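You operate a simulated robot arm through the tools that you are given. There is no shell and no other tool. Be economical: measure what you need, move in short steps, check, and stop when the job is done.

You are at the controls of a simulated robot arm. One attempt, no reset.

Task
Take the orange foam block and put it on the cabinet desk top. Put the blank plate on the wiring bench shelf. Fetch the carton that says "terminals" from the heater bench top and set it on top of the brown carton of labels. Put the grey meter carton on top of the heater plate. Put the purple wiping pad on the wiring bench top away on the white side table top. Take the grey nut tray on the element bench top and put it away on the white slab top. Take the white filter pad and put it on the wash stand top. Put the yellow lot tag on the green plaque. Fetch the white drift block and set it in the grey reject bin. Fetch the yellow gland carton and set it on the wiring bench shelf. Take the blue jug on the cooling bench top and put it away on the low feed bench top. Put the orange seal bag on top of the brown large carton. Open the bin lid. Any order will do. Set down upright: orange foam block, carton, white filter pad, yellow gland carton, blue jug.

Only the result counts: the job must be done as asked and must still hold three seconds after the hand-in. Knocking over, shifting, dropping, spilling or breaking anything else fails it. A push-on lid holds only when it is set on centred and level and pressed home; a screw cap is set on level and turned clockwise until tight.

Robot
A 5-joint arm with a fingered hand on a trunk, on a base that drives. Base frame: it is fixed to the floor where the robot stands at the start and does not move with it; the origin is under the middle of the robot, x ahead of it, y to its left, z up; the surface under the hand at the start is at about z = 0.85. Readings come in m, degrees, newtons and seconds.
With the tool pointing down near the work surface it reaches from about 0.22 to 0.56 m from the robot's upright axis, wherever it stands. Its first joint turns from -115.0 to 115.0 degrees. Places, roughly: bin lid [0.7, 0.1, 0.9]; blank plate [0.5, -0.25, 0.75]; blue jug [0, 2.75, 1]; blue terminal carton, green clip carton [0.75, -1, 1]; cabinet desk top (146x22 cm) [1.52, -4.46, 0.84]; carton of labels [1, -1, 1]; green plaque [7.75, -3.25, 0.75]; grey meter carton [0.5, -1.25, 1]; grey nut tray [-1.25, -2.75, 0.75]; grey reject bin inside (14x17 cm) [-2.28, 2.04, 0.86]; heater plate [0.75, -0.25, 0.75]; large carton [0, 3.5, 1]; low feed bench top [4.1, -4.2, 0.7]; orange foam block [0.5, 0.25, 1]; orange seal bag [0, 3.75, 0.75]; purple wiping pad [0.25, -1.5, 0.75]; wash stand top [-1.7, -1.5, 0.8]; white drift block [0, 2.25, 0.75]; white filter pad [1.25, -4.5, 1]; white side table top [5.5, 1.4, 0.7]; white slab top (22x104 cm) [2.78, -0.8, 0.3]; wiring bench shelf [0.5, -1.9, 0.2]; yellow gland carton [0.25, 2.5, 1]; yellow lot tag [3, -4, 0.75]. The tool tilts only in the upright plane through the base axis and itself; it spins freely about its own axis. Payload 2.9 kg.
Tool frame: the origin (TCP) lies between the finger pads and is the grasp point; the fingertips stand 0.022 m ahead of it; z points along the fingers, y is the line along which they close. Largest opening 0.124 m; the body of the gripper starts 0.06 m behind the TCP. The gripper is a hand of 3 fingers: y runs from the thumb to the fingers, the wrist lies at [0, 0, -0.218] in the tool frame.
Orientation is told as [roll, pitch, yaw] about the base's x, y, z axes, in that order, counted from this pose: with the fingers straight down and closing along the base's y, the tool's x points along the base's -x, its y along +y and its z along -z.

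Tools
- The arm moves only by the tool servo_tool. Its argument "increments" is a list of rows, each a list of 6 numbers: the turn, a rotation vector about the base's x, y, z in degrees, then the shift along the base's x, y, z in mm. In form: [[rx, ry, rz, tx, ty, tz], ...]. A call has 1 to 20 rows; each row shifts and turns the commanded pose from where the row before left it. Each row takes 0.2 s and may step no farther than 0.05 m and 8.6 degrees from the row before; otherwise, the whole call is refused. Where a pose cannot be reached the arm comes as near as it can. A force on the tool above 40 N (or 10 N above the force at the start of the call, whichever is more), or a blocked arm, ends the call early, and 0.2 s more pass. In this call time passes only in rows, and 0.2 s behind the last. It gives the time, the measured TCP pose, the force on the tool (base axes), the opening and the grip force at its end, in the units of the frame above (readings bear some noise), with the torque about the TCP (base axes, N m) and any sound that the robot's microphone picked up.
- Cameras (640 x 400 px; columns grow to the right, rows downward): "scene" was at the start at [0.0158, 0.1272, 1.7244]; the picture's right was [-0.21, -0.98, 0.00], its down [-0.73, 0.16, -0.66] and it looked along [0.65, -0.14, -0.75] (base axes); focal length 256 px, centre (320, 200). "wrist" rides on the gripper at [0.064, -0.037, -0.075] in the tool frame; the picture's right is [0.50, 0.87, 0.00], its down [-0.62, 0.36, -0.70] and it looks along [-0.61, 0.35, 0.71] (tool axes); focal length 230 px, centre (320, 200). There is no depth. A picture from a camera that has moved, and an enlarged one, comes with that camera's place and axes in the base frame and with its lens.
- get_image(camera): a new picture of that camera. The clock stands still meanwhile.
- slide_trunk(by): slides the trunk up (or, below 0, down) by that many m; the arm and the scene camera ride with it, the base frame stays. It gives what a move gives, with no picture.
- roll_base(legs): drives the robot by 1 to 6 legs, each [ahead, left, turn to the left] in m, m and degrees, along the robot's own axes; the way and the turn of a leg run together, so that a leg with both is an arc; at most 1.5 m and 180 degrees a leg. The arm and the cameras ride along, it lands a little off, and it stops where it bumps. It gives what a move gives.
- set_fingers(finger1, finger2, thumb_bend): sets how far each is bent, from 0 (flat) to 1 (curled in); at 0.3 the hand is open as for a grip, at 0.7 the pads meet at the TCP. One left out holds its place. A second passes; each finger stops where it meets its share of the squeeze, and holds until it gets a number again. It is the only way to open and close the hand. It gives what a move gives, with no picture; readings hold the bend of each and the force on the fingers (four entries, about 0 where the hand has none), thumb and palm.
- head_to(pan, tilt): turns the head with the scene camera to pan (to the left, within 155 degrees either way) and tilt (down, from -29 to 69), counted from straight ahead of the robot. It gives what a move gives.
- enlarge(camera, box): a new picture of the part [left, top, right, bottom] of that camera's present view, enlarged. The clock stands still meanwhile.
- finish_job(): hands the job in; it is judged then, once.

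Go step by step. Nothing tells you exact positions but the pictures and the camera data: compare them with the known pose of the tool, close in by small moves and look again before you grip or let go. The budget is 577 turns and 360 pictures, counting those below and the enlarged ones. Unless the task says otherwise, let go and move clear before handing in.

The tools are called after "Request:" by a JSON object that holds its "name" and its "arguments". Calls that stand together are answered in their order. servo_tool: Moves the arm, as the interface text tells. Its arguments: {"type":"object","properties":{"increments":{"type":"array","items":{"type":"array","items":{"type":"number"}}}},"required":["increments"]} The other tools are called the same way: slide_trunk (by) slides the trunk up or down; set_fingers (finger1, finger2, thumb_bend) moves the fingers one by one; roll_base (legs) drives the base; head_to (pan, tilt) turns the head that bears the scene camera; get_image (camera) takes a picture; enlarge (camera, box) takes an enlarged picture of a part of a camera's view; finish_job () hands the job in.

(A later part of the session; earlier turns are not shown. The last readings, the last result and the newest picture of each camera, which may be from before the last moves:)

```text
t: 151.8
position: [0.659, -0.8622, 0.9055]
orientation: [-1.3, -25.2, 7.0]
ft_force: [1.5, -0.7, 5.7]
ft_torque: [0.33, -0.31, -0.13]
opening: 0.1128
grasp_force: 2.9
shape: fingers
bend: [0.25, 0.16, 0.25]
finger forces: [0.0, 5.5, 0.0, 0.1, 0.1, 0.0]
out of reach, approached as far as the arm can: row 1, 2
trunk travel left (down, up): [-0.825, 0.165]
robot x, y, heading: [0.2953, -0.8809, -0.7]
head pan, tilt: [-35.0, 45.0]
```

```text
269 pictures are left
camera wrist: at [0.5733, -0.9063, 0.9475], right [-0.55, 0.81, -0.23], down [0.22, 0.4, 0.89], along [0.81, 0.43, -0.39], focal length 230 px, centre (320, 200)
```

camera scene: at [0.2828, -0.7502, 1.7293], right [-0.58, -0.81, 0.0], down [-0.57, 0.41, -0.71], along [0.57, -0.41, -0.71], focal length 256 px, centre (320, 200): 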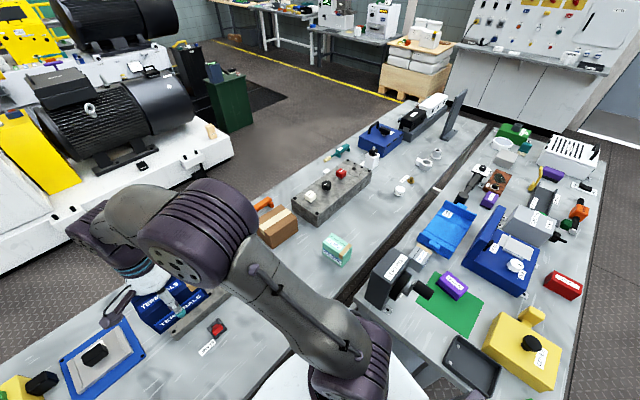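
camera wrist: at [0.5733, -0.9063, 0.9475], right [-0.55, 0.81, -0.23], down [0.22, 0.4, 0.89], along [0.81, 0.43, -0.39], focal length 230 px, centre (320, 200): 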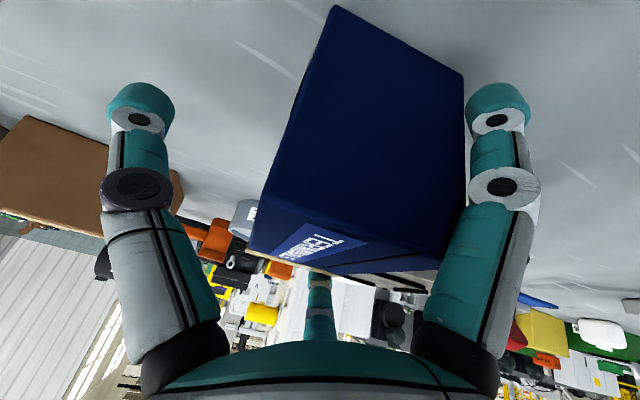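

Finger 2 is resting on the carton's top. I raise, shift 15 mm left, spin the tool to match the carton's yaw, and retry.

Request:
{"name": "servo_tool", "arguments": {"increments": [[0, 0, 0, 0, 0, 45], [0, 0, 0, 3, 14, 25], [-3.4, -0.2, 7.25, 0, 0, 0]]}}

Request:
{"name": "get_image", "arguments": {"camera": "wrist"}}

```text
t: 152.6
position: [0.6611, -0.8571, 0.976]
orientation: [-4.8, -24.7, 15.8]
ft_force: [-1.2, 0.5, 0.4]
ft_torque: [0.04, 0.0, 0.01]
opening: 0.1128
grasp_force: 0.3
shape: fingers
bend: [0.25, 0.25, 0.25]
finger forces: [0.7, 0.1, 0.0, 0.1, 0.0, 0.0]
out of reach, approached as far as the arm can: row 2
trunk travel left (down, up): [-0.825, 0.165]
robot x, y, heading: [0.2933, -0.8773, -0.9]
head pan, tilt: [-35.0, 45.0]
```

```text
268 pictures are left
camera wrist: at [0.5829, -0.9097, 1.02], right [-0.64, 0.71, -0.27], down [0.16, 0.47, 0.87], along [0.75, 0.51, -0.42], focal length 230 px, centre (320, 200)
```

wrist: 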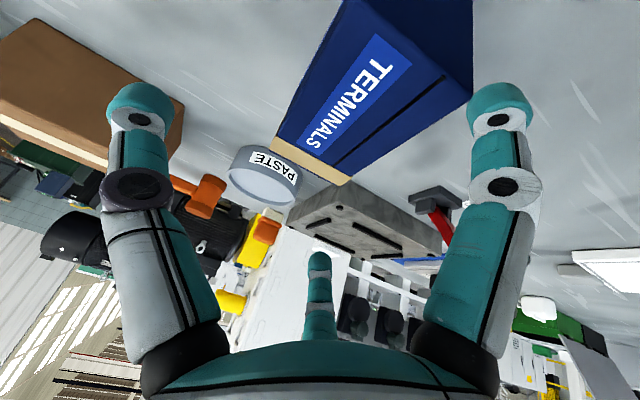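

The carton is too close for this tilt. I raise a bit, roll the base back 4 cm, and re-aim at the carton centre (0.636,-0.861).

Request:
{"name": "servo_tool", "arguments": {"increments": [[0, 0, 0, 0, 0, 30]]}}

Request:
{"name": "roll_base", "arguments": {"legs": [[-0.04, 0, 0]]}}

Request:
{"name": "servo_tool", "arguments": {"increments": [[2.1, 0.1, -4.5, 4, -4, 0]]}}

Request:
{"name": "get_image", "arguments": {"camera": "wrist"}}

```text
t: 153.0
position: [0.6593, -0.8552, 1.0073]
orientation: [-4.7, -24.6, 15.9]
ft_force: [-0.2, -0.5, -0.5]
ft_torque: [0.0, 0.0, 0.0]
opening: 0.113
grasp_force: 0.0
shape: fingers
bend: [0.25, 0.25, 0.25]
finger forces: [0.1, 0.0, 0.1, 0.1, 0.1, 0.0]
trunk travel left (down, up): [-0.825, 0.165]
robot x, y, heading: [0.2916, -0.8828, -0.6]
head pan, tilt: [-35.0, 45.0]
```

```text
t: 153.9
position: [0.6231, -0.854, 1.0063]
orientation: [-4.8, -24.7, 15.8]
ft_force: [0.1, 0.3, -0.6]
ft_torque: [0.01, 0.04, 0.01]
opening: 0.1127
grasp_force: 0.1
shape: fingers
bend: [0.25, 0.25, 0.25]
finger forces: [0.0, 0.0, 0.1, 0.0, 0.0, 0.0]
trunk travel left (down, up): [-0.825, 0.165]
robot x, y, heading: [0.2494, -0.8814, -0.6]
head pan, tilt: [-35.0, 45.0]
```

```text
t: 154.3
position: [0.6275, -0.8586, 1.0061]
orientation: [-2.8, -25.0, 10.3]
ft_force: [0.4, 0.6, 0.2]
ft_torque: [-0.01, 0.02, 0.02]
opening: 0.1125
grasp_force: 0.1
shape: fingers
bend: [0.25, 0.25, 0.25]
finger forces: [0.0, 0.1, 0.1, 0.0, 0.1, 0.0]
trunk travel left (down, up): [-0.825, 0.165]
robot x, y, heading: [0.2575, -0.8811, -0.9]
head pan, tilt: [-35.0, 45.0]
```

```text
267 pictures are left
camera wrist: at [0.5449, -0.9068, 1.049], right [-0.58, 0.77, -0.25], down [0.2, 0.43, 0.88], along [0.79, 0.47, -0.4], focal length 230 px, centre (320, 200)
```

wrist: 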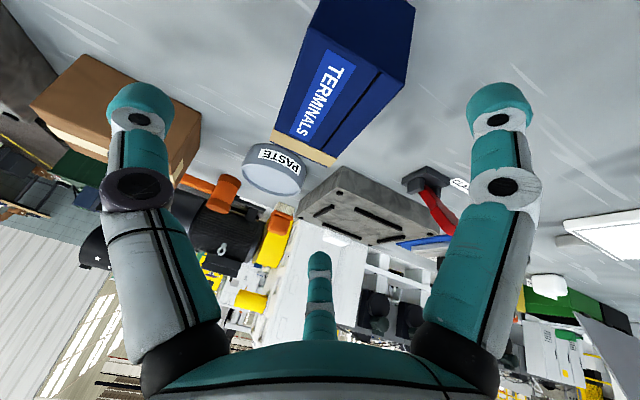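

Now well aligned (carton centre (0.647,-0.860)). I descend and grip.

Request:
{"name": "servo_tool", "arguments": {"increments": [[0, 0, 0, 8, 0, -20], [0, 0, 0, 0, 0, -37], [0, 0, 0, 0, 0, -37]]}}

Request:
{"name": "get_image", "arguments": {"camera": "wrist"}}

```text
t: 155.1
position: [0.6333, -0.8579, 0.913]
orientation: [-2.8, -25.1, 10.4]
ft_force: [-1.6, -0.2, 0.0]
ft_torque: [0.01, -0.04, 0.05]
opening: 0.1128
grasp_force: 0.8
shape: fingers
bend: [0.25, 0.23, 0.25]
finger forces: [0.0, 0.7, 0.0, 0.1, 0.0, 0.1]
trunk travel left (down, up): [-0.825, 0.165]
robot x, y, heading: [0.2567, -0.8787, -0.7]
head pan, tilt: [-35.0, 45.0]
```

```text
266 pictures are left
camera wrist: at [0.5508, -0.9063, 0.956], right [-0.58, 0.77, -0.25], down [0.19, 0.43, 0.88], along [0.79, 0.47, -0.4], focal length 230 px, centre (320, 200)
```

wrist: 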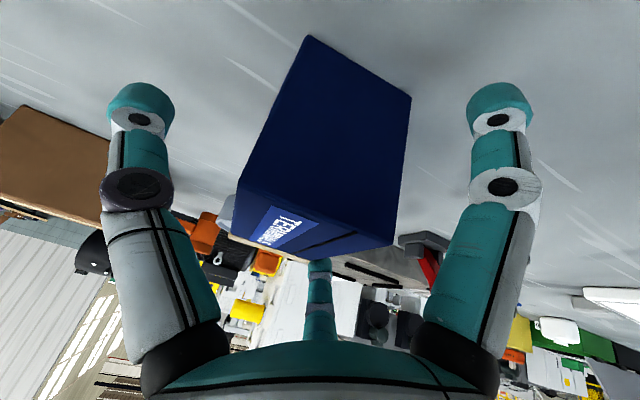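

The carton sits between the digits; I close.

Request:
{"name": "set_fingers", "arguments": {"finger1": 0.75, "finger2": 0.75, "thumb_bend": 0.75}}

Request:
{"name": "servo_tool", "arguments": {"increments": [[0, 0, 0, 0, 0, 20], [0, 0, 0, 0, 0, 40], [0, 0, 0, 0, 0, 40]]}}

Request:
{"name": "get_image", "arguments": {"camera": "wrist"}}

Request:
{"name": "enlarge", "arguments": {"camera": "scene", "box": [100, 180, 340, 330]}}

```text
t: 156.1
position: [0.6343, -0.8586, 0.9133]
orientation: [-2.7, -25.1, 10.3]
ft_force: [-1.1, 0.4, 0.6]
ft_torque: [-0.11, 0.19, 0.03]
opening: 0.0468
grasp_force: 16.5
shape: fingers
bend: [0.53, 0.45, 0.53]
finger forces: [8.8, 10.1, 0.0, 0.0, 15.6, 0.0]
trunk travel left (down, up): [-0.825, 0.165]
robot x, y, heading: [0.2587, -0.8796, -0.6]
head pan, tilt: [-35.0, 45.0]
```

```text
t: 156.9
position: [0.6322, -0.8572, 1.0142]
orientation: [-2.7, -25.0, 10.2]
ft_force: [-0.3, 0.5, -1.7]
ft_torque: [0.0, 0.09, -0.05]
opening: 0.0451
grasp_force: 16.7
shape: fingers
bend: [0.54, 0.45, 0.53]
finger forces: [8.1, 10.6, 0.1, 0.0, 14.8, 0.0]
trunk travel left (down, up): [-0.825, 0.165]
robot x, y, heading: [0.2554, -0.8785, -0.6]
head pan, tilt: [-35.0, 45.0]
```

```text
265 pictures are left
camera wrist: at [0.5495, -0.9061, 1.0565], right [-0.58, 0.77, -0.25], down [0.19, 0.43, 0.88], along [0.79, 0.47, -0.4], focal length 230 px, centre (320, 200)
```

wrist: 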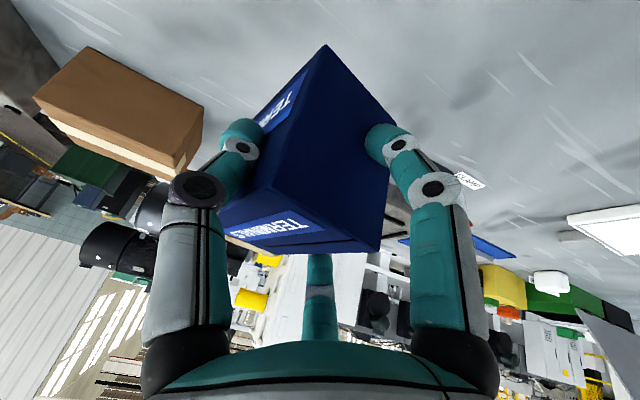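

```text
2.67 times, centred on (220, 255) of scene
camera zoom: at [0.2619, -0.7823, 1.7293], right [-0.58, -0.81, 0.0], down [-0.57, 0.41, -0.71], along [0.57, -0.41, -0.71], focal length 682 px, centre (587, 53)
```

zoom: 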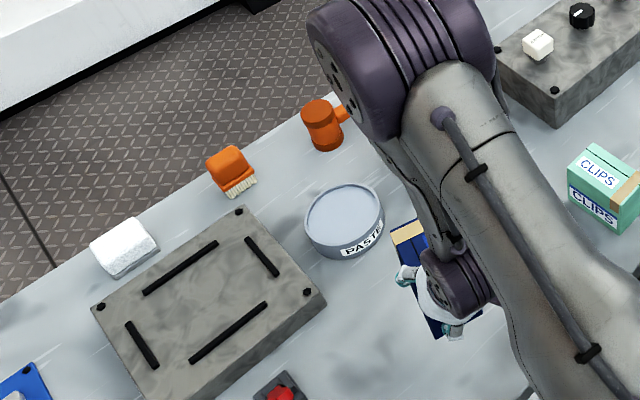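

The carton is held level. I raise it, roll the base forward again, and swing out over the brown carton.

Request:
{"name": "servo_tool", "arguments": {"increments": [[0, 0, 0, 0, 0, 35], [0, 0, 0, 0, 0, 30]]}}

Request:
{"name": "roll_base", "arguments": {"legs": [[0.038, 0, 0]]}}

Request:
{"name": "servo_tool", "arguments": {"increments": [[0, 0, -2.33, 42, -23.5, 0], [0, 0, -2.33, 42, -23.5, 0], [0, 0, -2.33, 42, -23.5, 0], [0, 0, -2.33, 42, -23.5, 0], [0, 0, -2.33, 40, -23.5, 0], [0, 0, -2.33, 40, -23.5, 0]]}}

Request:
{"name": "get_image", "arguments": {"camera": "wrist"}}

Request:
{"name": "enlarge", "arguments": {"camera": "scene", "box": [200, 160, 360, 260]}}

```text
t: 157.5
position: [0.6329, -0.8584, 1.0771]
orientation: [-2.9, -25.0, 10.2]
ft_force: [-0.7, 0.7, -2.3]
ft_torque: [0.02, 0.1, 0.0]
opening: 0.0448
grasp_force: 17.2
shape: fingers
bend: [0.54, 0.45, 0.53]
finger forces: [8.0, 10.6, 0.0, 0.0, 14.8, 0.0]
trunk travel left (down, up): [-0.825, 0.165]
robot x, y, heading: [0.2543, -0.8801, -0.5]
head pan, tilt: [-35.0, 45.0]
```

```text
t: 158.4
position: [0.6692, -0.8592, 1.079]
orientation: [-2.8, -25.2, 10.3]
ft_force: [0.1, -0.1, -2.8]
ft_torque: [0.05, 0.09, 0.01]
opening: 0.0451
grasp_force: 16.9
shape: fingers
bend: [0.54, 0.45, 0.53]
finger forces: [8.1, 10.5, 0.0, 0.0, 14.8, 0.0]
trunk travel left (down, up): [-0.825, 0.165]
robot x, y, heading: [0.2951, -0.8841, -0.8]
head pan, tilt: [-35.0, 45.0]
```

```text
t: 159.8
position: [0.9204, -0.9891, 1.075]
orientation: [-2.9, -24.7, -3.7]
ft_force: [0.7, 0.3, -2.0]
ft_torque: [0.01, 0.07, 0.02]
opening: 0.044
grasp_force: 16.3
shape: fingers
bend: [0.54, 0.45, 0.53]
finger forces: [8.1, 10.6, 0.1, 0.0, 14.4, 0.1]
out of reach, approached as far as the arm can: row 2, 3
trunk travel left (down, up): [-0.825, 0.165]
robot x, y, heading: [0.2922, -0.8763, -0.5]
head pan, tilt: [-35.0, 45.0]
```

```text
263 pictures are left
camera wrist: at [0.8284, -1.0149, 1.1182], right [-0.38, 0.89, -0.25], down [0.3, 0.37, 0.88], along [0.88, 0.26, -0.41], focal length 230 px, centre (320, 200)
```

wrist: 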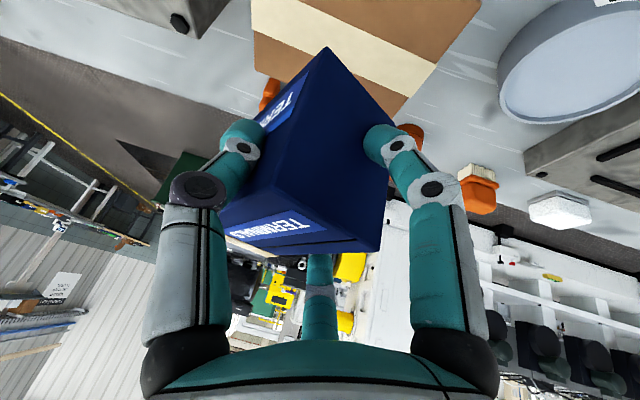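

```text
4.00 times, centred on (280, 210) of scene
camera zoom: at [0.3037, -0.784, 1.7295], right [-0.58, -0.81, 0.0], down [-0.57, 0.41, -0.71], along [0.57, -0.41, -0.71], focal length 1023 px, centre (480, 160)
```

zoom: 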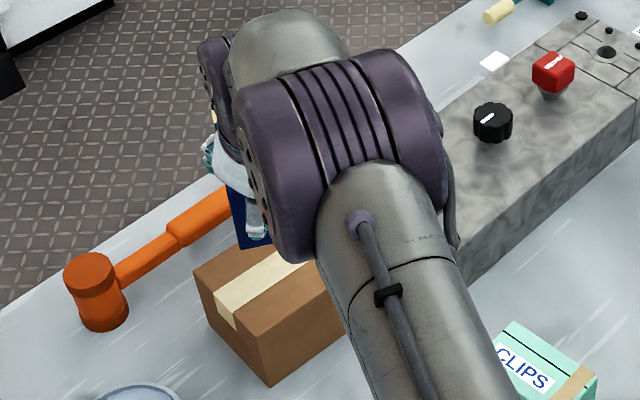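

The carton is above the brown one, centred (0.952,-1.0), a bit far out. I shift back 12 mm and lower it.

Request:
{"name": "servo_tool", "arguments": {"increments": [[0, 0, 0, -12, 0, 0], [0, 0, 0, 0, 0, -30], [0, 0, 0, 0, 0, -20], [0, 0, 0, 0, 0, -8]]}}

Request:
{"name": "get_image", "arguments": {"camera": "wrist"}}

```text
t: 160.8
position: [0.9085, -0.9867, 1.0185]
orientation: [-3.0, -25.0, -3.7]
ft_force: [-0.3, 0.5, -1.6]
ft_torque: [0.04, 0.07, 0.01]
opening: 0.0442
grasp_force: 16.4
shape: fingers
bend: [0.54, 0.45, 0.53]
finger forces: [7.9, 10.7, 0.1, 0.0, 14.3, 0.0]
trunk travel left (down, up): [-0.825, 0.165]
robot x, y, heading: [0.2953, -0.884, -0.4]
head pan, tilt: [-35.0, 45.0]
```

```text
261 pictures are left
camera wrist: at [0.8161, -1.0126, 1.0617], right [-0.38, 0.89, -0.25], down [0.3, 0.37, 0.88], along [0.88, 0.26, -0.4], focal length 230 px, centre (320, 200)
```

wrist: 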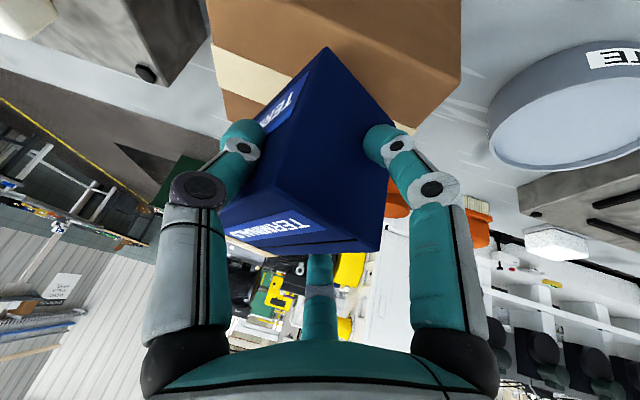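

Well placed over the brown top. I lower in small rows to contact.

Request:
{"name": "servo_tool", "arguments": {"increments": [[0, 0, 0, 0, 0, -4], [0, 0, 0, 0, 0, -3], [0, 0, 0, 0, 0, -3], [0, 0, 0, 0, 0, -2]]}}

```text
t: 161.8
position: [0.908, -0.9869, 1.007]
orientation: [-3.1, -25.0, -3.7]
ft_force: [-0.3, -0.6, -2.4]
ft_torque: [0.01, 0.08, -0.01]
opening: 0.0438
grasp_force: 16.2
shape: fingers
bend: [0.54, 0.45, 0.53]
finger forces: [8.0, 10.7, 0.1, 0.1, 14.5, 0.1]
trunk travel left (down, up): [-0.825, 0.165]
robot x, y, heading: [0.2941, -0.8806, -0.9]
head pan, tilt: [-35.0, 45.0]
```

Request:
{"name": "servo_tool", "arguments": {"increments": [[0, 0, 0, 0, 0, -3], [0, 0, 0, 0, 0, -2], [0, 0, 0, 0, 0, -2]]}}

```text
t: 162.6
position: [0.9079, -0.9874, 1.003]
orientation: [-3.1, -25.4, -3.7]
ft_force: [2.7, -0.9, 10.3]
ft_torque: [-0.14, 0.21, 0.07]
opening: 0.043
grasp_force: 18.1
shape: fingers
bend: [0.55, 0.45, 0.53]
finger forces: [10.8, 10.1, 0.1, 0.0, 14.3, 0.0]
trunk travel left (down, up): [-0.825, 0.165]
robot x, y, heading: [0.2936, -0.8809, -0.7]
head pan, tilt: [-35.0, 45.0]
```

Contact (10 N). I open and withdraw along the tool axis.

Request:
{"name": "set_fingers", "arguments": {"finger1": 0.3, "finger2": 0.3, "thumb_bend": 0.3}}

Request:
{"name": "servo_tool", "arguments": {"increments": [[0, 0, 0, -12, 2, 25], [0, 0, 0, -12, 2, 25], [0, 0, 0, -15, 3, 35], [0, 0, 0, -15, 3, 35]]}}

Request:
{"name": "get_image", "arguments": {"camera": "wrist"}}

```text
t: 163.6
position: [0.9077, -0.9881, 1.0008]
orientation: [-3.2, -25.1, -3.7]
ft_force: [-0.5, -0.1, 0.9]
ft_torque: [0.02, -0.01, 0.02]
opening: 0.1034
grasp_force: 0.0
shape: fingers
bend: [0.3, 0.3, 0.3]
finger forces: [0.1, 0.0, 0.1, 0.0, 0.0, 0.1]
trunk travel left (down, up): [-0.825, 0.165]
robot x, y, heading: [0.2914, -0.88, -0.7]
head pan, tilt: [-35.0, 45.0]
```

```text
t: 164.6
position: [0.8533, -0.9766, 1.1191]
orientation: [-3.1, -25.2, -3.6]
ft_force: [0.1, -0.2, -0.3]
ft_torque: [0.0, -0.03, 0.03]
opening: 0.1036
grasp_force: 0.1
shape: fingers
bend: [0.3, 0.3, 0.3]
finger forces: [0.1, 0.0, 0.1, 0.0, 0.0, 0.0]
trunk travel left (down, up): [-0.825, 0.165]
robot x, y, heading: [0.2943, -0.8756, -0.7]
head pan, tilt: [-35.0, 45.0]
```

```text
260 pictures are left
camera wrist: at [0.7607, -1.0026, 1.1628], right [-0.38, 0.89, -0.25], down [0.29, 0.38, 0.88], along [0.88, 0.26, -0.4], focal length 230 px, centre (320, 200)
```

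wrist: 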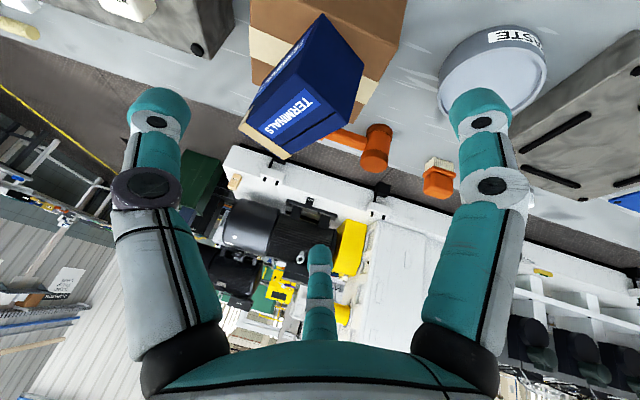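

TERMINALS now stands on the brown carton. Next the METER carton goes on the heater plate; I retract and look at the heater plate closely.

Request:
{"name": "servo_tool", "arguments": {"increments": [[0.3, 6.2, 0, -40, 10, 20], [0.3, 6.2, 0, -40, 10, 20], [0.3, 6.2, 0, -40, 10, 20], [0.3, 6.2, 0, -40, 10, 20], [0, 0, 0, -40, 0, 20]]}}

Request:
{"name": "head_to", "arguments": {"pan": 40, "tilt": 45}}

Request:
{"name": "enlarge", "arguments": {"camera": "scene", "box": [240, 140, 480, 290]}}

```text
t: 165.8
position: [0.6497, -0.9475, 1.222]
orientation: [-0.1, -0.6, -3.5]
ft_force: [-0.4, 0.9, 0.7]
ft_torque: [0.02, -0.03, -0.01]
opening: 0.1035
grasp_force: 0.1
shape: fingers
bend: [0.3, 0.3, 0.3]
finger forces: [0.0, 0.0, 0.1, 0.1, 0.1, 0.0]
out of reach, approached as far as the arm can: row 2, 3, 4
trunk travel left (down, up): [-0.825, 0.165]
robot x, y, heading: [0.2981, -0.881, -0.6]
head pan, tilt: [-35.0, 45.0]
```

```text
t: 167.2
position: [0.6539, -0.9482, 1.221]
orientation: [-0.2, -0.7, -3.5]
ft_force: [0.7, 0.0, 0.1]
ft_torque: [0.01, 0.0, -0.01]
opening: 0.1036
grasp_force: 0.1
shape: fingers
bend: [0.3, 0.3, 0.3]
finger forces: [0.1, 0.1, 0.0, 0.1, 0.0, 0.0]
trunk travel left (down, up): [-0.825, 0.165]
robot x, y, heading: [0.2969, -0.876, -0.7]
head pan, tilt: [40.0, 45.0]
```

```text
2.67 times, centred on (360, 215) of scene
camera zoom: at [0.2981, -0.6839, 1.7294], right [0.63, -0.77, 0.0], down [-0.55, -0.45, -0.71], along [0.55, 0.45, -0.71], focal length 682 px, centre (213, 160)
```

zoom: 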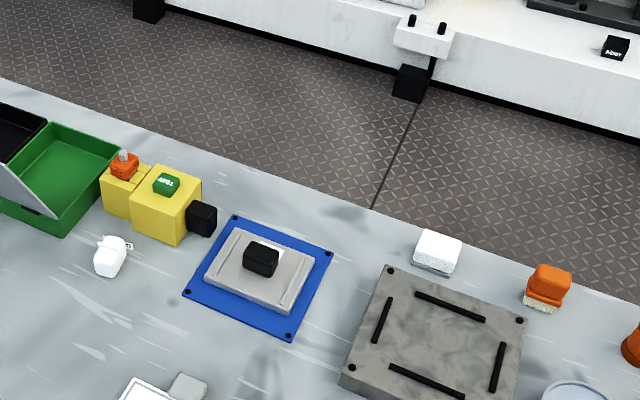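

The blue-framed plate at (0.81,-0.35) matches the heater plate position. I zoom in on it to see what sits on it.

Request:
{"name": "enlarge", "arguments": {"camera": "scene", "box": [300, 215, 380, 265]}}

Request:
{"name": "enlarge", "arguments": {"camera": "scene", "box": [350, 230, 450, 292]}}

```text
8.00 times, centred on (340, 240) of scene
camera zoom: at [0.2981, -0.6839, 1.7294], right [0.63, -0.77, 0.0], down [-0.55, -0.45, -0.71], along [0.55, 0.45, -0.71], focal length 2047 px, centre (160, -120)
```

zoom: 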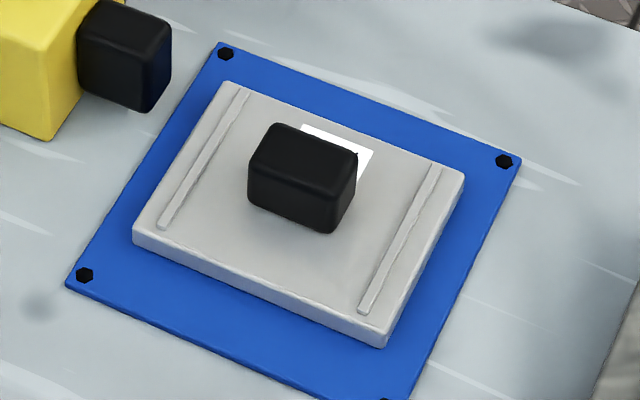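

```text
6.40 times, centred on (400, 261) of scene
camera zoom: at [0.2981, -0.6839, 1.7294], right [0.63, -0.77, 0.0], down [-0.55, -0.45, -0.71], along [0.55, 0.45, -0.71], focal length 1638 px, centre (-192, -190)
```

zoom: 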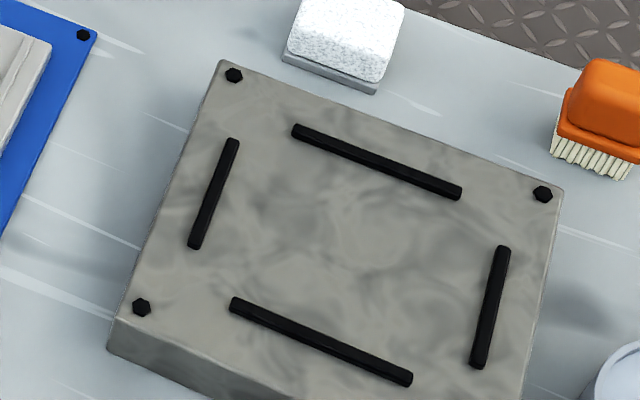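

I'll look at the plate's tag later with the wrist camera. Now I swing over to the METER carton on the wiring bench, staying above the reel.

Request:
{"name": "servo_tool", "arguments": {"increments": [[0, 0, 0, -17, -41, -3], [0, 0, 0, -17, -41, -3], [0, 0, 0, -17, -41, -3], [0, 0, 0, -17, -41, -3], [0, 0, 0, -17, -41, -3], [0, 0, 0, -17, -41, -3], [0, 0, 0, -17, -41, -3], [0, 0, 0, -17, -41, -3], [0, 0, 0, -17, -41, -3], [0, 0, 0, -10, -38, -5]]}}

Request:
{"name": "get_image", "arguments": {"camera": "wrist"}}

```text
t: 169.4
position: [0.4881, -1.3574, 1.1859]
orientation: [-0.1, -0.1, -3.6]
ft_force: [-0.1, -0.4, 0.1]
ft_torque: [0.02, 0.03, -0.03]
opening: 0.1038
grasp_force: 0.0
shape: fingers
bend: [0.3, 0.3, 0.3]
finger forces: [0.0, 0.0, 0.1, 0.0, 0.0, 0.1]
trunk travel left (down, up): [-0.825, 0.165]
robot x, y, heading: [0.2957, -0.8785, -0.6]
head pan, tilt: [40.0, 45.0]
```

```text
256 pictures are left
camera wrist: at [0.4224, -1.3892, 1.2616], right [-0.45, 0.9, 0.0], down [0.64, 0.32, 0.7], along [0.63, 0.31, -0.71], focal length 230 px, centre (320, 200)
```

wrist: 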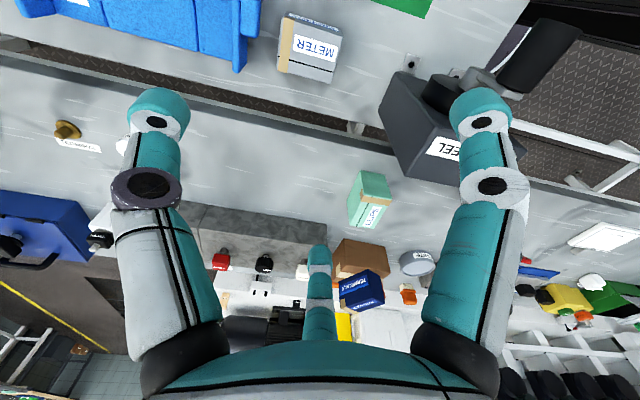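

METER is ~0.046 × 0.075 m, centre (0.498,-1.369), yaw ~15°. I rotate the hand to close across its short side and descend.

Request:
{"name": "servo_tool", "arguments": {"increments": [[0, 0, -7.93, 1, -1, 0], [0, 0, -7.93, 1, -1, 0], [0, 0, -7.93, 1, -1, 0], [0, 0, -7.93, 1, -1, 0], [0, 0, -7.93, 1, -1, -20], [0, 0, -7.93, 1, -1, -20], [0, 0, -7.93, 1, -1, -20], [0, 0, -7.93, 1, -1, -30], [0, 0, -7.93, 1, -1, -40], [0, 0, 0, 0, 0, -45]]}}

Request:
{"name": "get_image", "arguments": {"camera": "wrist"}}

```text
t: 171.6
position: [0.5002, -1.3672, 1.0127]
orientation: [0.0, -0.6, -75.0]
ft_force: [0.6, 0.0, 0.5]
ft_torque: [0.02, -0.04, -0.02]
opening: 0.1035
grasp_force: 0.1
shape: fingers
bend: [0.3, 0.3, 0.3]
finger forces: [0.0, 0.0, 0.0, 0.1, 0.0, 0.0]
trunk travel left (down, up): [-0.825, 0.165]
robot x, y, heading: [0.2912, -0.8799, -0.8]
head pan, tilt: [40.0, 45.0]
```

```text
255 pictures are left
camera wrist: at [0.4469, -1.3124, 1.0873], right [0.71, 0.71, -0.01], down [0.5, -0.5, 0.71], along [0.5, -0.5, -0.71], focal length 230 px, centre (320, 200)
```

wrist: 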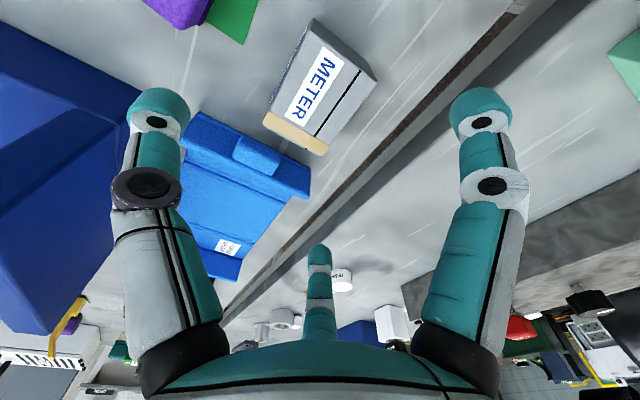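

METER is low (~0.035 m tall). I descend to z 0.883 and grip.

Request:
{"name": "servo_tool", "arguments": {"increments": [[0, 0, 0, -2, 1, -45], [0, 0.6, 0, -1, 1, -45], [0, 0, 0, 0, 0, -39]]}}

Request:
{"name": "set_fingers", "arguments": {"finger1": 0.75, "finger2": 0.75, "thumb_bend": 0.75}}

Request:
{"name": "get_image", "arguments": {"camera": "wrist"}}

```text
t: 172.4
position: [0.4921, -1.352, 0.8864]
orientation: [0.0, -0.5, -75.0]
ft_force: [0.3, -0.1, -0.4]
ft_torque: [-0.04, -0.01, 0.01]
opening: 0.1036
grasp_force: 0.1
shape: fingers
bend: [0.3, 0.29, 0.3]
finger forces: [0.0, 0.5, 0.0, 0.0, 0.0, 0.1]
out of reach, approached as far as the arm can: row 3
trunk travel left (down, up): [-0.825, 0.165]
robot x, y, heading: [0.2951, -0.8781, -0.8]
head pan, tilt: [40.0, 45.0]
```

```text
t: 173.4
position: [0.4918, -1.3526, 0.888]
orientation: [0.2, -0.4, -74.9]
ft_force: [-0.4, -0.2, -0.5]
ft_torque: [0.07, -0.01, 0.0]
opening: 0.0483
grasp_force: 16.7
shape: fingers
bend: [0.53, 0.45, 0.52]
finger forces: [8.6, 9.6, 0.0, 0.0, 15.6, 0.0]
trunk travel left (down, up): [-0.825, 0.165]
robot x, y, heading: [0.2953, -0.879, -0.6]
head pan, tilt: [40.0, 45.0]
```

```text
254 pictures are left
camera wrist: at [0.4393, -1.2997, 0.9621], right [0.71, 0.71, 0.0], down [0.5, -0.5, 0.71], along [0.5, -0.5, -0.71], focal length 230 px, centre (320, 200)
```

wrist: 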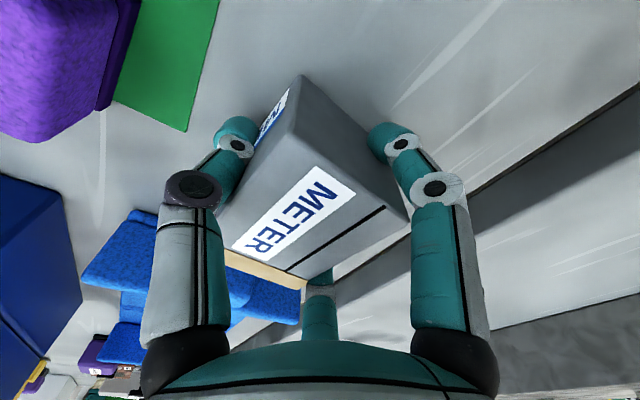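

Gripped (17 N), slightly off-centre. I lift carefully and check.

Request:
{"name": "servo_tool", "arguments": {"increments": [[0, 0, 0, 0, 0, 20], [0, 0, 0, 0, 0, 40], [0, 0, 0, 0, 0, 45], [0, 0, 0, 0, 0, 45], [0, 0, 0, 0, 10, 45], [0, 0, 0, 0, 10, 45]]}}

Request:
{"name": "get_image", "arguments": {"camera": "wrist"}}

```text
t: 174.8
position: [0.506, -1.3771, 1.1218]
orientation: [-0.1, -0.5, -75.0]
ft_force: [-0.3, -0.3, -2.1]
ft_torque: [0.0, -0.02, 0.02]
opening: 0.0476
grasp_force: 17.2
shape: fingers
bend: [0.53, 0.45, 0.52]
finger forces: [8.5, 9.6, 0.0, 0.1, 15.1, 0.0]
out of reach, approached as far as the arm can: row 1, 2, 3, 4, 5, 6
trunk travel left (down, up): [-0.825, 0.165]
robot x, y, heading: [0.2922, -0.8813, -0.8]
head pan, tilt: [40.0, 45.0]
```

```text
253 pictures are left
camera wrist: at [0.4529, -1.3242, 1.1958], right [0.71, 0.71, 0.0], down [0.5, -0.5, 0.71], along [0.5, -0.5, -0.71], focal length 230 px, centre (320, 200)
```

wrist: 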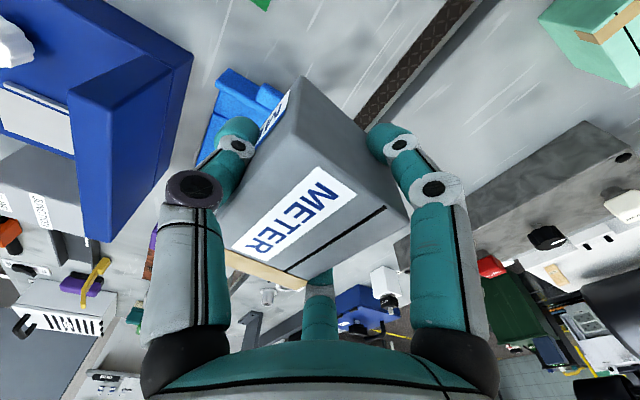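

METER is held. I raise and swing it to the front, then drive to the heater plate position.

Request:
{"name": "servo_tool", "arguments": {"increments": [[0, 0.5, 0, 0, 10, 45], [0, 0, 0, 0, 20, 40], [0, 0, 0, -5, 45, 0], [0, 0, 0, 0, 48, 0], [0, 0, 0, 10, 48, 0], [0, 0, 0, 20, 45, 0], [0, 0, 0, 25, 42, 0], [0, 0, 0, 25, 42, 0], [0, 0, 0, 25, 42, 0], [0, 0, 0, 25, 42, 0], [0, 0, 0, 20, 42, 0]]}}

Request:
{"name": "roll_base", "arguments": {"legs": [[-0.09, 0, 0], [0, 0.41, 0]]}}

Request:
{"name": "get_image", "arguments": {"camera": "wrist"}}

```text
t: 177.2
position: [0.5552, -1.3365, 1.2236]
orientation: [0.0, -0.2, -74.9]
ft_force: [0.1, 0.1, -1.9]
ft_torque: [0.04, -0.02, -0.02]
opening: 0.0471
grasp_force: 16.2
shape: fingers
bend: [0.54, 0.45, 0.52]
finger forces: [8.1, 9.4, 0.0, 0.0, 15.1, 0.0]
out of reach, approached as far as the arm can: row 1, 2, 3, 4, 5, 6, 7, 8, 9, 10, 11
trunk travel left (down, up): [-0.825, 0.165]
robot x, y, heading: [0.295, -0.8806, -0.5]
head pan, tilt: [40.0, 45.0]
```

```text
t: 180.5
position: [0.4714, -0.924, 1.2236]
orientation: [0.0, -0.2, -74.6]
ft_force: [0.0, 0.0, -1.9]
ft_torque: [0.02, -0.02, -0.03]
opening: 0.0472
grasp_force: 16.0
shape: fingers
bend: [0.54, 0.46, 0.52]
finger forces: [8.2, 9.5, 0.0, 0.1, 15.1, 0.0]
trunk travel left (down, up): [-0.825, 0.165]
robot x, y, heading: [0.2043, -0.4704, -0.9]
head pan, tilt: [40.0, 45.0]
```

```text
252 pictures are left
camera wrist: at [0.4186, -0.8712, 1.2981], right [0.7, 0.71, 0.0], down [0.51, -0.5, 0.7], along [0.5, -0.5, -0.71], focal length 230 px, centre (320, 200)
```

wrist: 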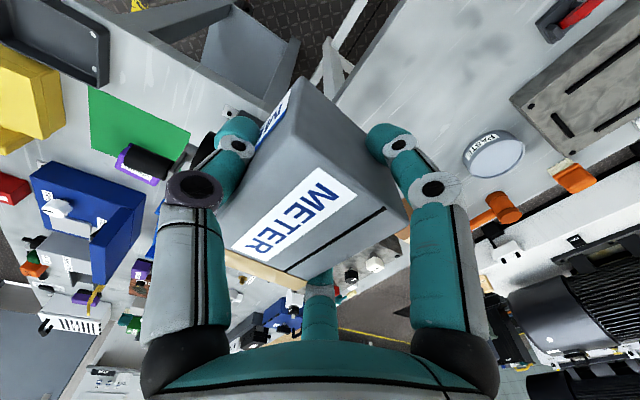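

The arm lagged behind the commands. I test a small inward move to see how it follows.

Request:
{"name": "servo_tool", "arguments": {"increments": [[0, 0, 0, -10, 20, 0], [0, 0, 0, -10, 20, 0]]}}

```text
t: 181.1
position: [0.4707, -0.9252, 1.2228]
orientation: [-0.1, -0.2, -74.7]
ft_force: [0.5, 0.3, -1.4]
ft_torque: [-0.01, -0.01, -0.02]
opening: 0.0471
grasp_force: 16.3
shape: fingers
bend: [0.54, 0.46, 0.52]
finger forces: [8.0, 9.5, 0.0, 0.1, 15.0, 0.1]
out of reach, approached as far as the arm can: row 1, 2
trunk travel left (down, up): [-0.825, 0.165]
robot x, y, heading: [0.2062, -0.47, -0.5]
head pan, tilt: [40.0, 45.0]
```

I try lowering and a pure tangential move to find a freed direction.

Request:
{"name": "servo_tool", "arguments": {"increments": [[0, 0, 0, 0, 0, -30], [0, 0, 0, 0, 0, -30]]}}

Request:
{"name": "servo_tool", "arguments": {"increments": [[0, 0, 3, 10, 5, 0], [0, 0, 3, 10, 5, 0]]}}

```text
t: 181.7
position: [0.4755, -0.9372, 1.1671]
orientation: [0.0, -0.1, -74.7]
ft_force: [-0.1, -0.1, -1.8]
ft_torque: [0.04, -0.02, 0.0]
opening: 0.0472
grasp_force: 16.0
shape: fingers
bend: [0.54, 0.46, 0.52]
finger forces: [8.1, 9.5, 0.1, 0.0, 14.9, 0.1]
out of reach, approached as far as the arm can: row 1, 2
trunk travel left (down, up): [-0.825, 0.165]
robot x, y, heading: [0.2083, -0.4685, -0.5]
head pan, tilt: [40.0, 45.0]
```

```text
t: 182.3
position: [0.4955, -0.9281, 1.1662]
orientation: [-0.1, -0.1, -68.7]
ft_force: [0.0, 0.1, -1.7]
ft_torque: [0.02, 0.03, -0.01]
opening: 0.0468
grasp_force: 16.0
shape: fingers
bend: [0.54, 0.46, 0.52]
finger forces: [8.1, 9.5, 0.0, 0.1, 14.9, 0.1]
trunk travel left (down, up): [-0.825, 0.165]
robot x, y, heading: [0.2045, -0.4671, -0.7]
head pan, tilt: [40.0, 45.0]
```

Request:
{"name": "servo_tool", "arguments": {"increments": [[0, 0, 0, -8, 13, 0], [0, 0, 0, -8, 13, 0]]}}

Request:
{"name": "get_image", "arguments": {"camera": "scene"}}

```text
t: 182.9
position: [0.4932, -0.928, 1.1698]
orientation: [0.0, -0.1, -68.7]
ft_force: [0.1, 0.4, -3.1]
ft_torque: [0.01, -0.03, -0.04]
opening: 0.0467
grasp_force: 15.7
shape: fingers
bend: [0.54, 0.46, 0.52]
finger forces: [8.0, 9.5, 0.0, 0.0, 14.9, 0.0]
out of reach, approached as far as the arm can: row 1, 2
trunk travel left (down, up): [-0.825, 0.165]
robot x, y, heading: [0.2105, -0.4691, -0.7]
head pan, tilt: [40.0, 45.0]
```

```text
251 pictures are left
camera scene: at [0.2118, -0.2733, 1.7294], right [0.64, -0.77, 0.0], down [-0.55, -0.45, -0.71], along [0.55, 0.45, -0.71], focal length 256 px, centre (320, 200)
```

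scene: 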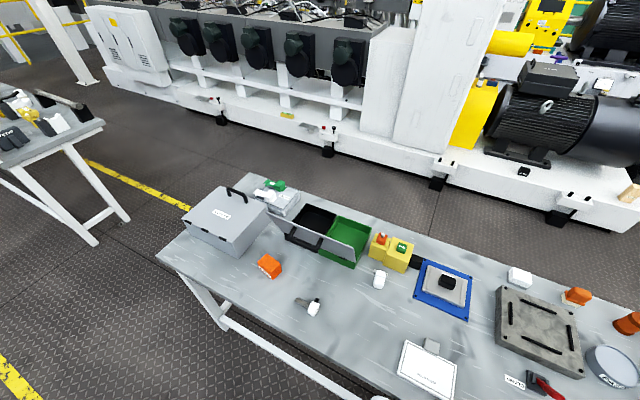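

I look at the arm itself to understand the blockage.

Request:
{"name": "head_to", "arguments": {"pan": -45, "tilt": 40}}

Request:
{"name": "get_image", "arguments": {"camera": "scene"}}

```text
t: 184.5
position: [0.4939, -0.9277, 1.17]
orientation: [0.1, -0.1, -68.7]
ft_force: [-0.4, 0.3, -2.1]
ft_torque: [0.02, 0.0, -0.01]
opening: 0.0467
grasp_force: 16.3
shape: fingers
bend: [0.54, 0.46, 0.52]
finger forces: [8.1, 9.5, 0.0, 0.0, 15.0, 0.0]
trunk travel left (down, up): [-0.825, 0.165]
robot x, y, heading: [0.211, -0.4684, -0.7]
head pan, tilt: [-45.0, 40.0]
```

```text
250 pictures are left
camera scene: at [0.2086, -0.3857, 1.7367], right [-0.71, -0.7, 0.0], down [-0.45, 0.46, -0.77], along [0.54, -0.55, -0.64], focal length 256 px, centre (320, 200)
```

scene: 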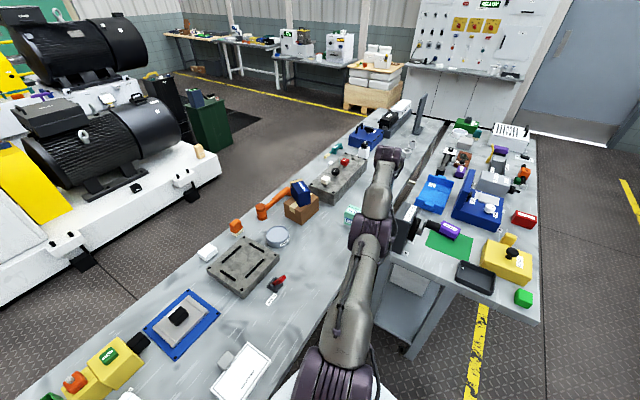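

The arm seems stuck near a straight-elbow configuration. I try tilting the tool outward, which forces the elbow to bend.

Request:
{"name": "servo_tool", "arguments": {"increments": [[-6.75, -4.3, 0, 0, 0, -20], [-6.75, -4.3, 0, 0, 0, -20], [-6.75, -4.3, 0, 0, 0, -20]]}}

```text
t: 185.3
position: [0.5371, -0.9969, 1.1464]
orientation: [2.2, -19.7, -69.3]
ft_force: [-0.5, -0.1, -1.9]
ft_torque: [0.07, 0.01, -0.01]
opening: 0.0469
grasp_force: 16.5
shape: fingers
bend: [0.54, 0.46, 0.52]
finger forces: [8.1, 9.4, 0.0, 0.1, 14.9, 0.0]
out of reach, approached as far as the arm can: row 1, 2, 3
trunk travel left (down, up): [-0.825, 0.165]
robot x, y, heading: [0.2077, -0.4671, -0.7]
head pan, tilt: [-45.0, 40.0]
```

Tangential moves work, so I swing the arm left over open bench, then try bending the elbow with a down-and-inward move.

Request:
{"name": "servo_tool", "arguments": {"increments": [[0, 0, 4.5, 40, 27, 0], [0, 0, 4.5, 38, 30, 0], [0, 0, 4.5, 35.5, 33.2, 0], [0, 0, 4.5, 33, 36, 0], [0, 0, 4.5, 30, 38, 0], [0, 0, 4.5, 27, 40, 0], [0, 0, 4.5, 23.5, 42.5, 0], [0, 0, 4.5, 20, 44, 0], [0, 0, 4.5, 16.5, 45.5, 0], [0, 0, 4.5, 13, 46.5, 0]]}}

Request:
{"name": "servo_tool", "arguments": {"increments": [[0, 0, 0, -20, 5, -40], [0, 0, 0, -20, 5, -40], [0, 0, 0, -20, 5, -40]]}}

```text
t: 187.5
position: [0.8411, -0.6161, 1.1495]
orientation: [3.2, -19.7, -24.4]
ft_force: [-0.6, 0.2, -1.7]
ft_torque: [0.01, 0.04, 0.02]
opening: 0.0463
grasp_force: 15.9
shape: fingers
bend: [0.54, 0.46, 0.52]
finger forces: [7.6, 9.3, 0.0, 0.1, 15.1, 0.0]
out of reach, approached as far as the arm can: row 1, 2, 3, 6, 8
trunk travel left (down, up): [-0.825, 0.165]
robot x, y, heading: [0.2103, -0.4686, -0.3]
head pan, tilt: [-45.0, 40.0]
```

```text
t: 188.3
position: [0.8426, -0.6152, 1.0299]
orientation: [3.4, -19.5, -24.4]
ft_force: [0.3, -0.1, -2.1]
ft_torque: [0.05, 0.02, 0.04]
opening: 0.0456
grasp_force: 15.7
shape: fingers
bend: [0.54, 0.46, 0.52]
finger forces: [7.8, 9.5, 0.0, 0.0, 14.7, 0.0]
out of reach, approached as far as the arm can: row 1, 2, 3
trunk travel left (down, up): [-0.825, 0.165]
robot x, y, heading: [0.2076, -0.4691, -0.6]
head pan, tilt: [-45.0, 40.0]
```

Request:
{"name": "head_to", "arguments": {"pan": 10, "tilt": 40}}

Request:
{"name": "get_image", "arguments": {"camera": "scene"}}

```text
t: 189.5
position: [0.8423, -0.615, 1.0298]
orientation: [3.5, -19.5, -24.3]
ft_force: [0.2, -1.1, -2.9]
ft_torque: [0.02, 0.03, -0.01]
opening: 0.0461
grasp_force: 16.3
shape: fingers
bend: [0.54, 0.46, 0.52]
finger forces: [7.8, 9.5, 0.0, 0.0, 14.7, 0.1]
trunk travel left (down, up): [-0.825, 0.165]
robot x, y, heading: [0.2079, -0.4703, -0.5]
head pan, tilt: [10.0, 40.0]
```

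```text
249 pictures are left
camera scene: at [0.2333, -0.3108, 1.7366], right [0.16, -0.99, 0.0], down [-0.63, -0.1, -0.77], along [0.76, 0.12, -0.64], focal length 256 px, centre (320, 200)
```

scene: 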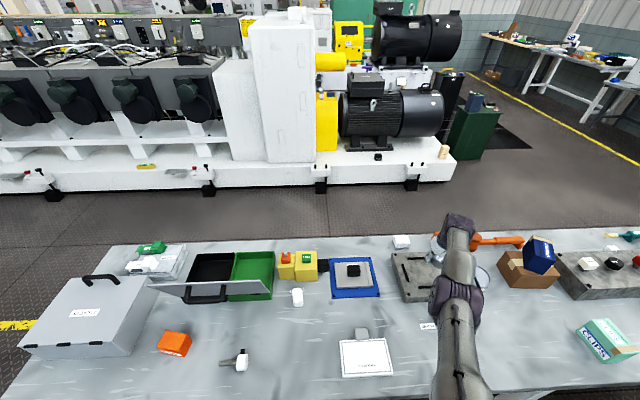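

The arm looks straight, probably with the elbow just past its stop. I extend fully outward first, then dip and pull inward, to bring the elbow back to the normal side.

Request:
{"name": "servo_tool", "arguments": {"increments": [[0, 0, 0, 45, -10, 0], [0, 0, 0, 45, -10, 0], [0, 0, 0, 0, 0, -40], [0, 0, 0, -45, 10, 0], [0, 0, 0, -45, 10, 0], [0, 0, 0, -45, 10, 0], [0, 0, 0, -45, 10, 0]]}}

```text
t: 191.1
position: [0.6587, -0.5725, 0.9978]
orientation: [3.3, -19.9, -24.5]
ft_force: [0.2, 0.1, -1.7]
ft_torque: [0.0, 0.02, -0.01]
opening: 0.0449
grasp_force: 16.3
shape: fingers
bend: [0.55, 0.46, 0.52]
finger forces: [7.8, 10.0, 0.0, 0.0, 14.4, 0.1]
out of reach, approached as far as the arm can: row 1, 2, 3
trunk travel left (down, up): [-0.825, 0.165]
robot x, y, heading: [0.2079, -0.4666, -0.4]
head pan, tilt: [10.0, 40.0]
```

Elbow is back on the normal side. I untilt, rise, and move near the heater plate for a look.

Request:
{"name": "servo_tool", "arguments": {"increments": [[1.5, 6.5, 0, 0, 0, 20], [1.5, 6.5, 0, 0, 0, 20], [1.5, 6.5, 0, 0, 10, 20], [0, 0, 0, 0, 40, 20], [0, 0, 0, 0, 40, 10], [0, 0, 0, 0, 40, 0], [0, 0, 0, 0, 40, 0]]}}

Request:
{"name": "get_image", "arguments": {"camera": "wrist"}}

```text
t: 192.7
position: [0.6629, -0.4014, 1.0867]
orientation: [-0.1, 0.0, -23.8]
ft_force: [-0.2, 0.7, -1.8]
ft_torque: [0.01, 0.0, 0.02]
opening: 0.0439
grasp_force: 15.8
shape: fingers
bend: [0.55, 0.46, 0.52]
finger forces: [7.5, 9.9, 0.1, 0.1, 14.1, 0.0]
trunk travel left (down, up): [-0.825, 0.165]
robot x, y, heading: [0.2125, -0.4716, -0.5]
head pan, tilt: [10.0, 40.0]
```

```text
248 pictures are left
camera wrist: at [0.5905, -0.4078, 1.1621], right [-0.11, 0.99, 0.0], down [0.71, 0.08, 0.7], along [0.69, 0.07, -0.72], focal length 230 px, centre (320, 200)
```

wrist: 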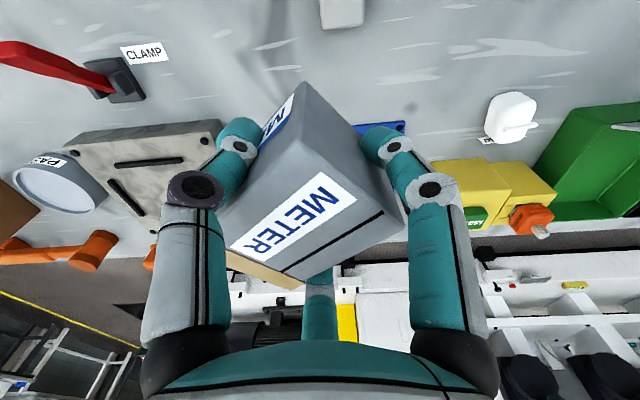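

The carton hides the plate from the wrist camera. I zoom with the head camera on the plate's tag.

Request:
{"name": "head_to", "arguments": {"pan": 5, "tilt": 50}}

Request:
{"name": "enlarge", "arguments": {"camera": "scene", "box": [300, 190, 420, 265]}}

```text
t: 193.4
position: [0.6634, -0.4037, 1.0864]
orientation: [0.0, 0.1, -23.9]
ft_force: [-0.4, -0.3, -2.6]
ft_torque: [0.06, 0.05, -0.02]
opening: 0.0439
grasp_force: 15.6
shape: fingers
bend: [0.55, 0.46, 0.52]
finger forces: [7.5, 9.8, 0.0, 0.1, 14.0, 0.0]
trunk travel left (down, up): [-0.825, 0.165]
robot x, y, heading: [0.2048, -0.4688, -0.6]
head pan, tilt: [5.0, 50.0]
```

```text
5.33 times, centred on (360, 228) of scene
camera zoom: at [0.2261, -0.3189, 1.7225], right [0.08, -1.0, 0.0], down [-0.76, -0.06, -0.64], along [0.64, 0.05, -0.77], focal length 1365 px, centre (107, 53)
```

zoom: 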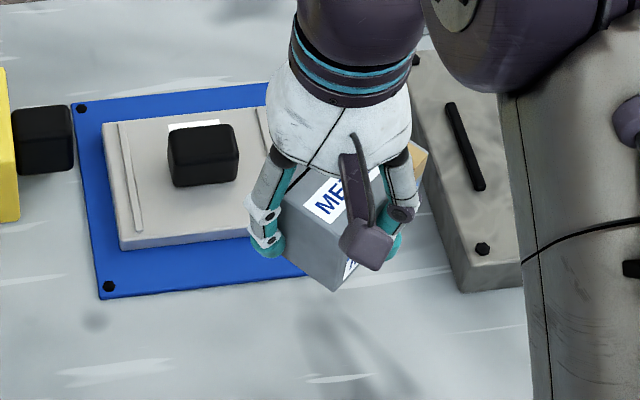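

The plate has a block with a tag on it, so I need a clear look. I set METER down here on free bench for a moment and inspect the plate.

Request:
{"name": "servo_tool", "arguments": {"increments": [[0, 0, 0, -15, -10, -40], [0, 0, 0, 0, 0, -45], [0, 0, 0, 0, 0, -45], [0, 0, 0, 0, 0, -45], [0, 0, 0, 0, 0, -15]]}}

Request:
{"name": "servo_tool", "arguments": {"increments": [[0, 0, 0, 0, 0, -4], [0, 0, 0, 0, 0, -4]]}}

```text
t: 194.6
position: [0.6475, -0.4147, 0.8983]
orientation: [0.2, -0.3, -23.7]
ft_force: [2.4, -1.2, 28.2]
ft_torque: [0.34, 0.37, 0.01]
opening: 0.0405
grasp_force: 22.7
shape: fingers
bend: [0.55, 0.47, 0.53]
finger forces: [24.4, 8.0, 0.0, 0.1, 13.3, 0.0]
trunk travel left (down, up): [-0.825, 0.165]
robot x, y, heading: [0.2078, -0.4716, -0.5]
head pan, tilt: [5.0, 50.0]
```

```text
t: 194.9
position: [0.6475, -0.413, 0.8985]
orientation: [0.3, -0.4, -23.8]
ft_force: [-3.7, -0.8, 28.8]
ft_torque: [0.37, 0.58, 0.04]
opening: 0.0401
grasp_force: 25.4
shape: fingers
bend: [0.54, 0.47, 0.53]
finger forces: [29.1, 8.6, 0.0, 0.0, 14.0, 0.0]
trunk travel left (down, up): [-0.825, 0.165]
robot x, y, heading: [0.2089, -0.4704, -0.8]
head pan, tilt: [5.0, 50.0]
stopped in row 1: the force on the tool passed its limit at 44 N (the readings are from after the stop); the commanded pose is now the measured one
```

It's on the bench. I open, rise and move toward the plate to read its tag.

Request:
{"name": "set_fingers", "arguments": {"finger1": 0.3, "finger2": 0.3, "thumb_bend": 0.3}}

Request:
{"name": "servo_tool", "arguments": {"increments": [[0, 0, 0, 0, 0, 45], [0, 0, 0, 0, 0, 45], [0, 0, 0, 0, 0, 45], [0, 0, 0, 30, 20, 30], [0, 0, 0, 30, 20, 10]]}}

Request:
{"name": "get_image", "arguments": {"camera": "wrist"}}

```text
t: 195.9
position: [0.6497, -0.4125, 0.8948]
orientation: [0.0, 0.0, -23.9]
ft_force: [-1.2, 0.5, -0.2]
ft_torque: [-0.03, -0.01, 0.0]
opening: 0.1035
grasp_force: 0.1
shape: fingers
bend: [0.3, 0.3, 0.3]
finger forces: [0.0, 0.0, 0.0, 0.0, 0.0, 0.0]
trunk travel left (down, up): [-0.825, 0.165]
robot x, y, heading: [0.2092, -0.4694, -0.6]
head pan, tilt: [5.0, 50.0]
```

```text
t: 197.2
position: [0.7119, -0.3723, 1.07]
orientation: [0.1, 0.1, -23.7]
ft_force: [0.4, -0.1, 0.2]
ft_torque: [0.03, -0.01, 0.0]
opening: 0.1034
grasp_force: 0.1
shape: fingers
bend: [0.3, 0.3, 0.3]
finger forces: [0.1, 0.0, 0.0, 0.0, 0.0, 0.1]
trunk travel left (down, up): [-0.825, 0.165]
robot x, y, heading: [0.2042, -0.4682, -0.4]
head pan, tilt: [5.0, 50.0]
```

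```text
246 pictures are left
camera wrist: at [0.6381, -0.3799, 1.1457], right [-0.11, 0.99, 0.0], down [0.71, 0.08, 0.7], along [0.7, 0.08, -0.71], focal length 230 px, centre (320, 200)
```

wrist: 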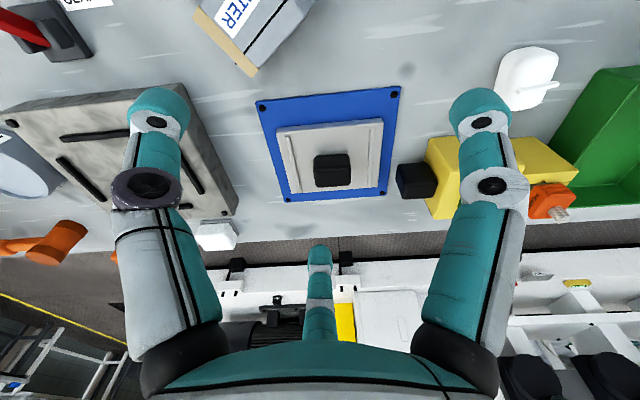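

The platen has a ~4.5 cm free strip on the near side of its block, enough for METER (4.6 cm) with my two fingers straddling the block. I return above METER to re-grip it well centred.

Request:
{"name": "servo_tool", "arguments": {"increments": [[0, 0, 0, -38, -24, 0], [0, 0, 0, -38, -24, -20]]}}

Request:
{"name": "get_image", "arguments": {"camera": "wrist"}}

```text
t: 197.8
position: [0.6332, -0.4202, 1.0509]
orientation: [0.1, 0.1, -23.7]
ft_force: [0.0, -1.0, 0.7]
ft_torque: [-0.02, -0.03, 0.0]
opening: 0.1036
grasp_force: 0.0
shape: fingers
bend: [0.3, 0.3, 0.3]
finger forces: [0.0, 0.0, 0.1, 0.0, 0.1, 0.0]
trunk travel left (down, up): [-0.825, 0.165]
robot x, y, heading: [0.2083, -0.4716, -0.6]
head pan, tilt: [5.0, 50.0]
```

```text
245 pictures are left
camera wrist: at [0.5592, -0.4277, 1.1255], right [-0.11, 0.99, 0.0], down [0.71, 0.08, 0.7], along [0.7, 0.08, -0.71], focal length 230 px, centre (320, 200)
```

wrist: 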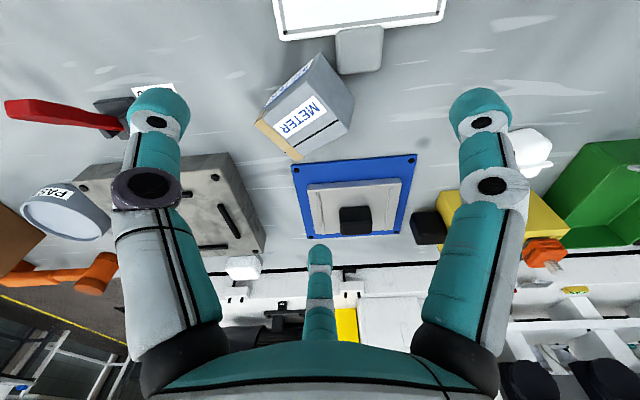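

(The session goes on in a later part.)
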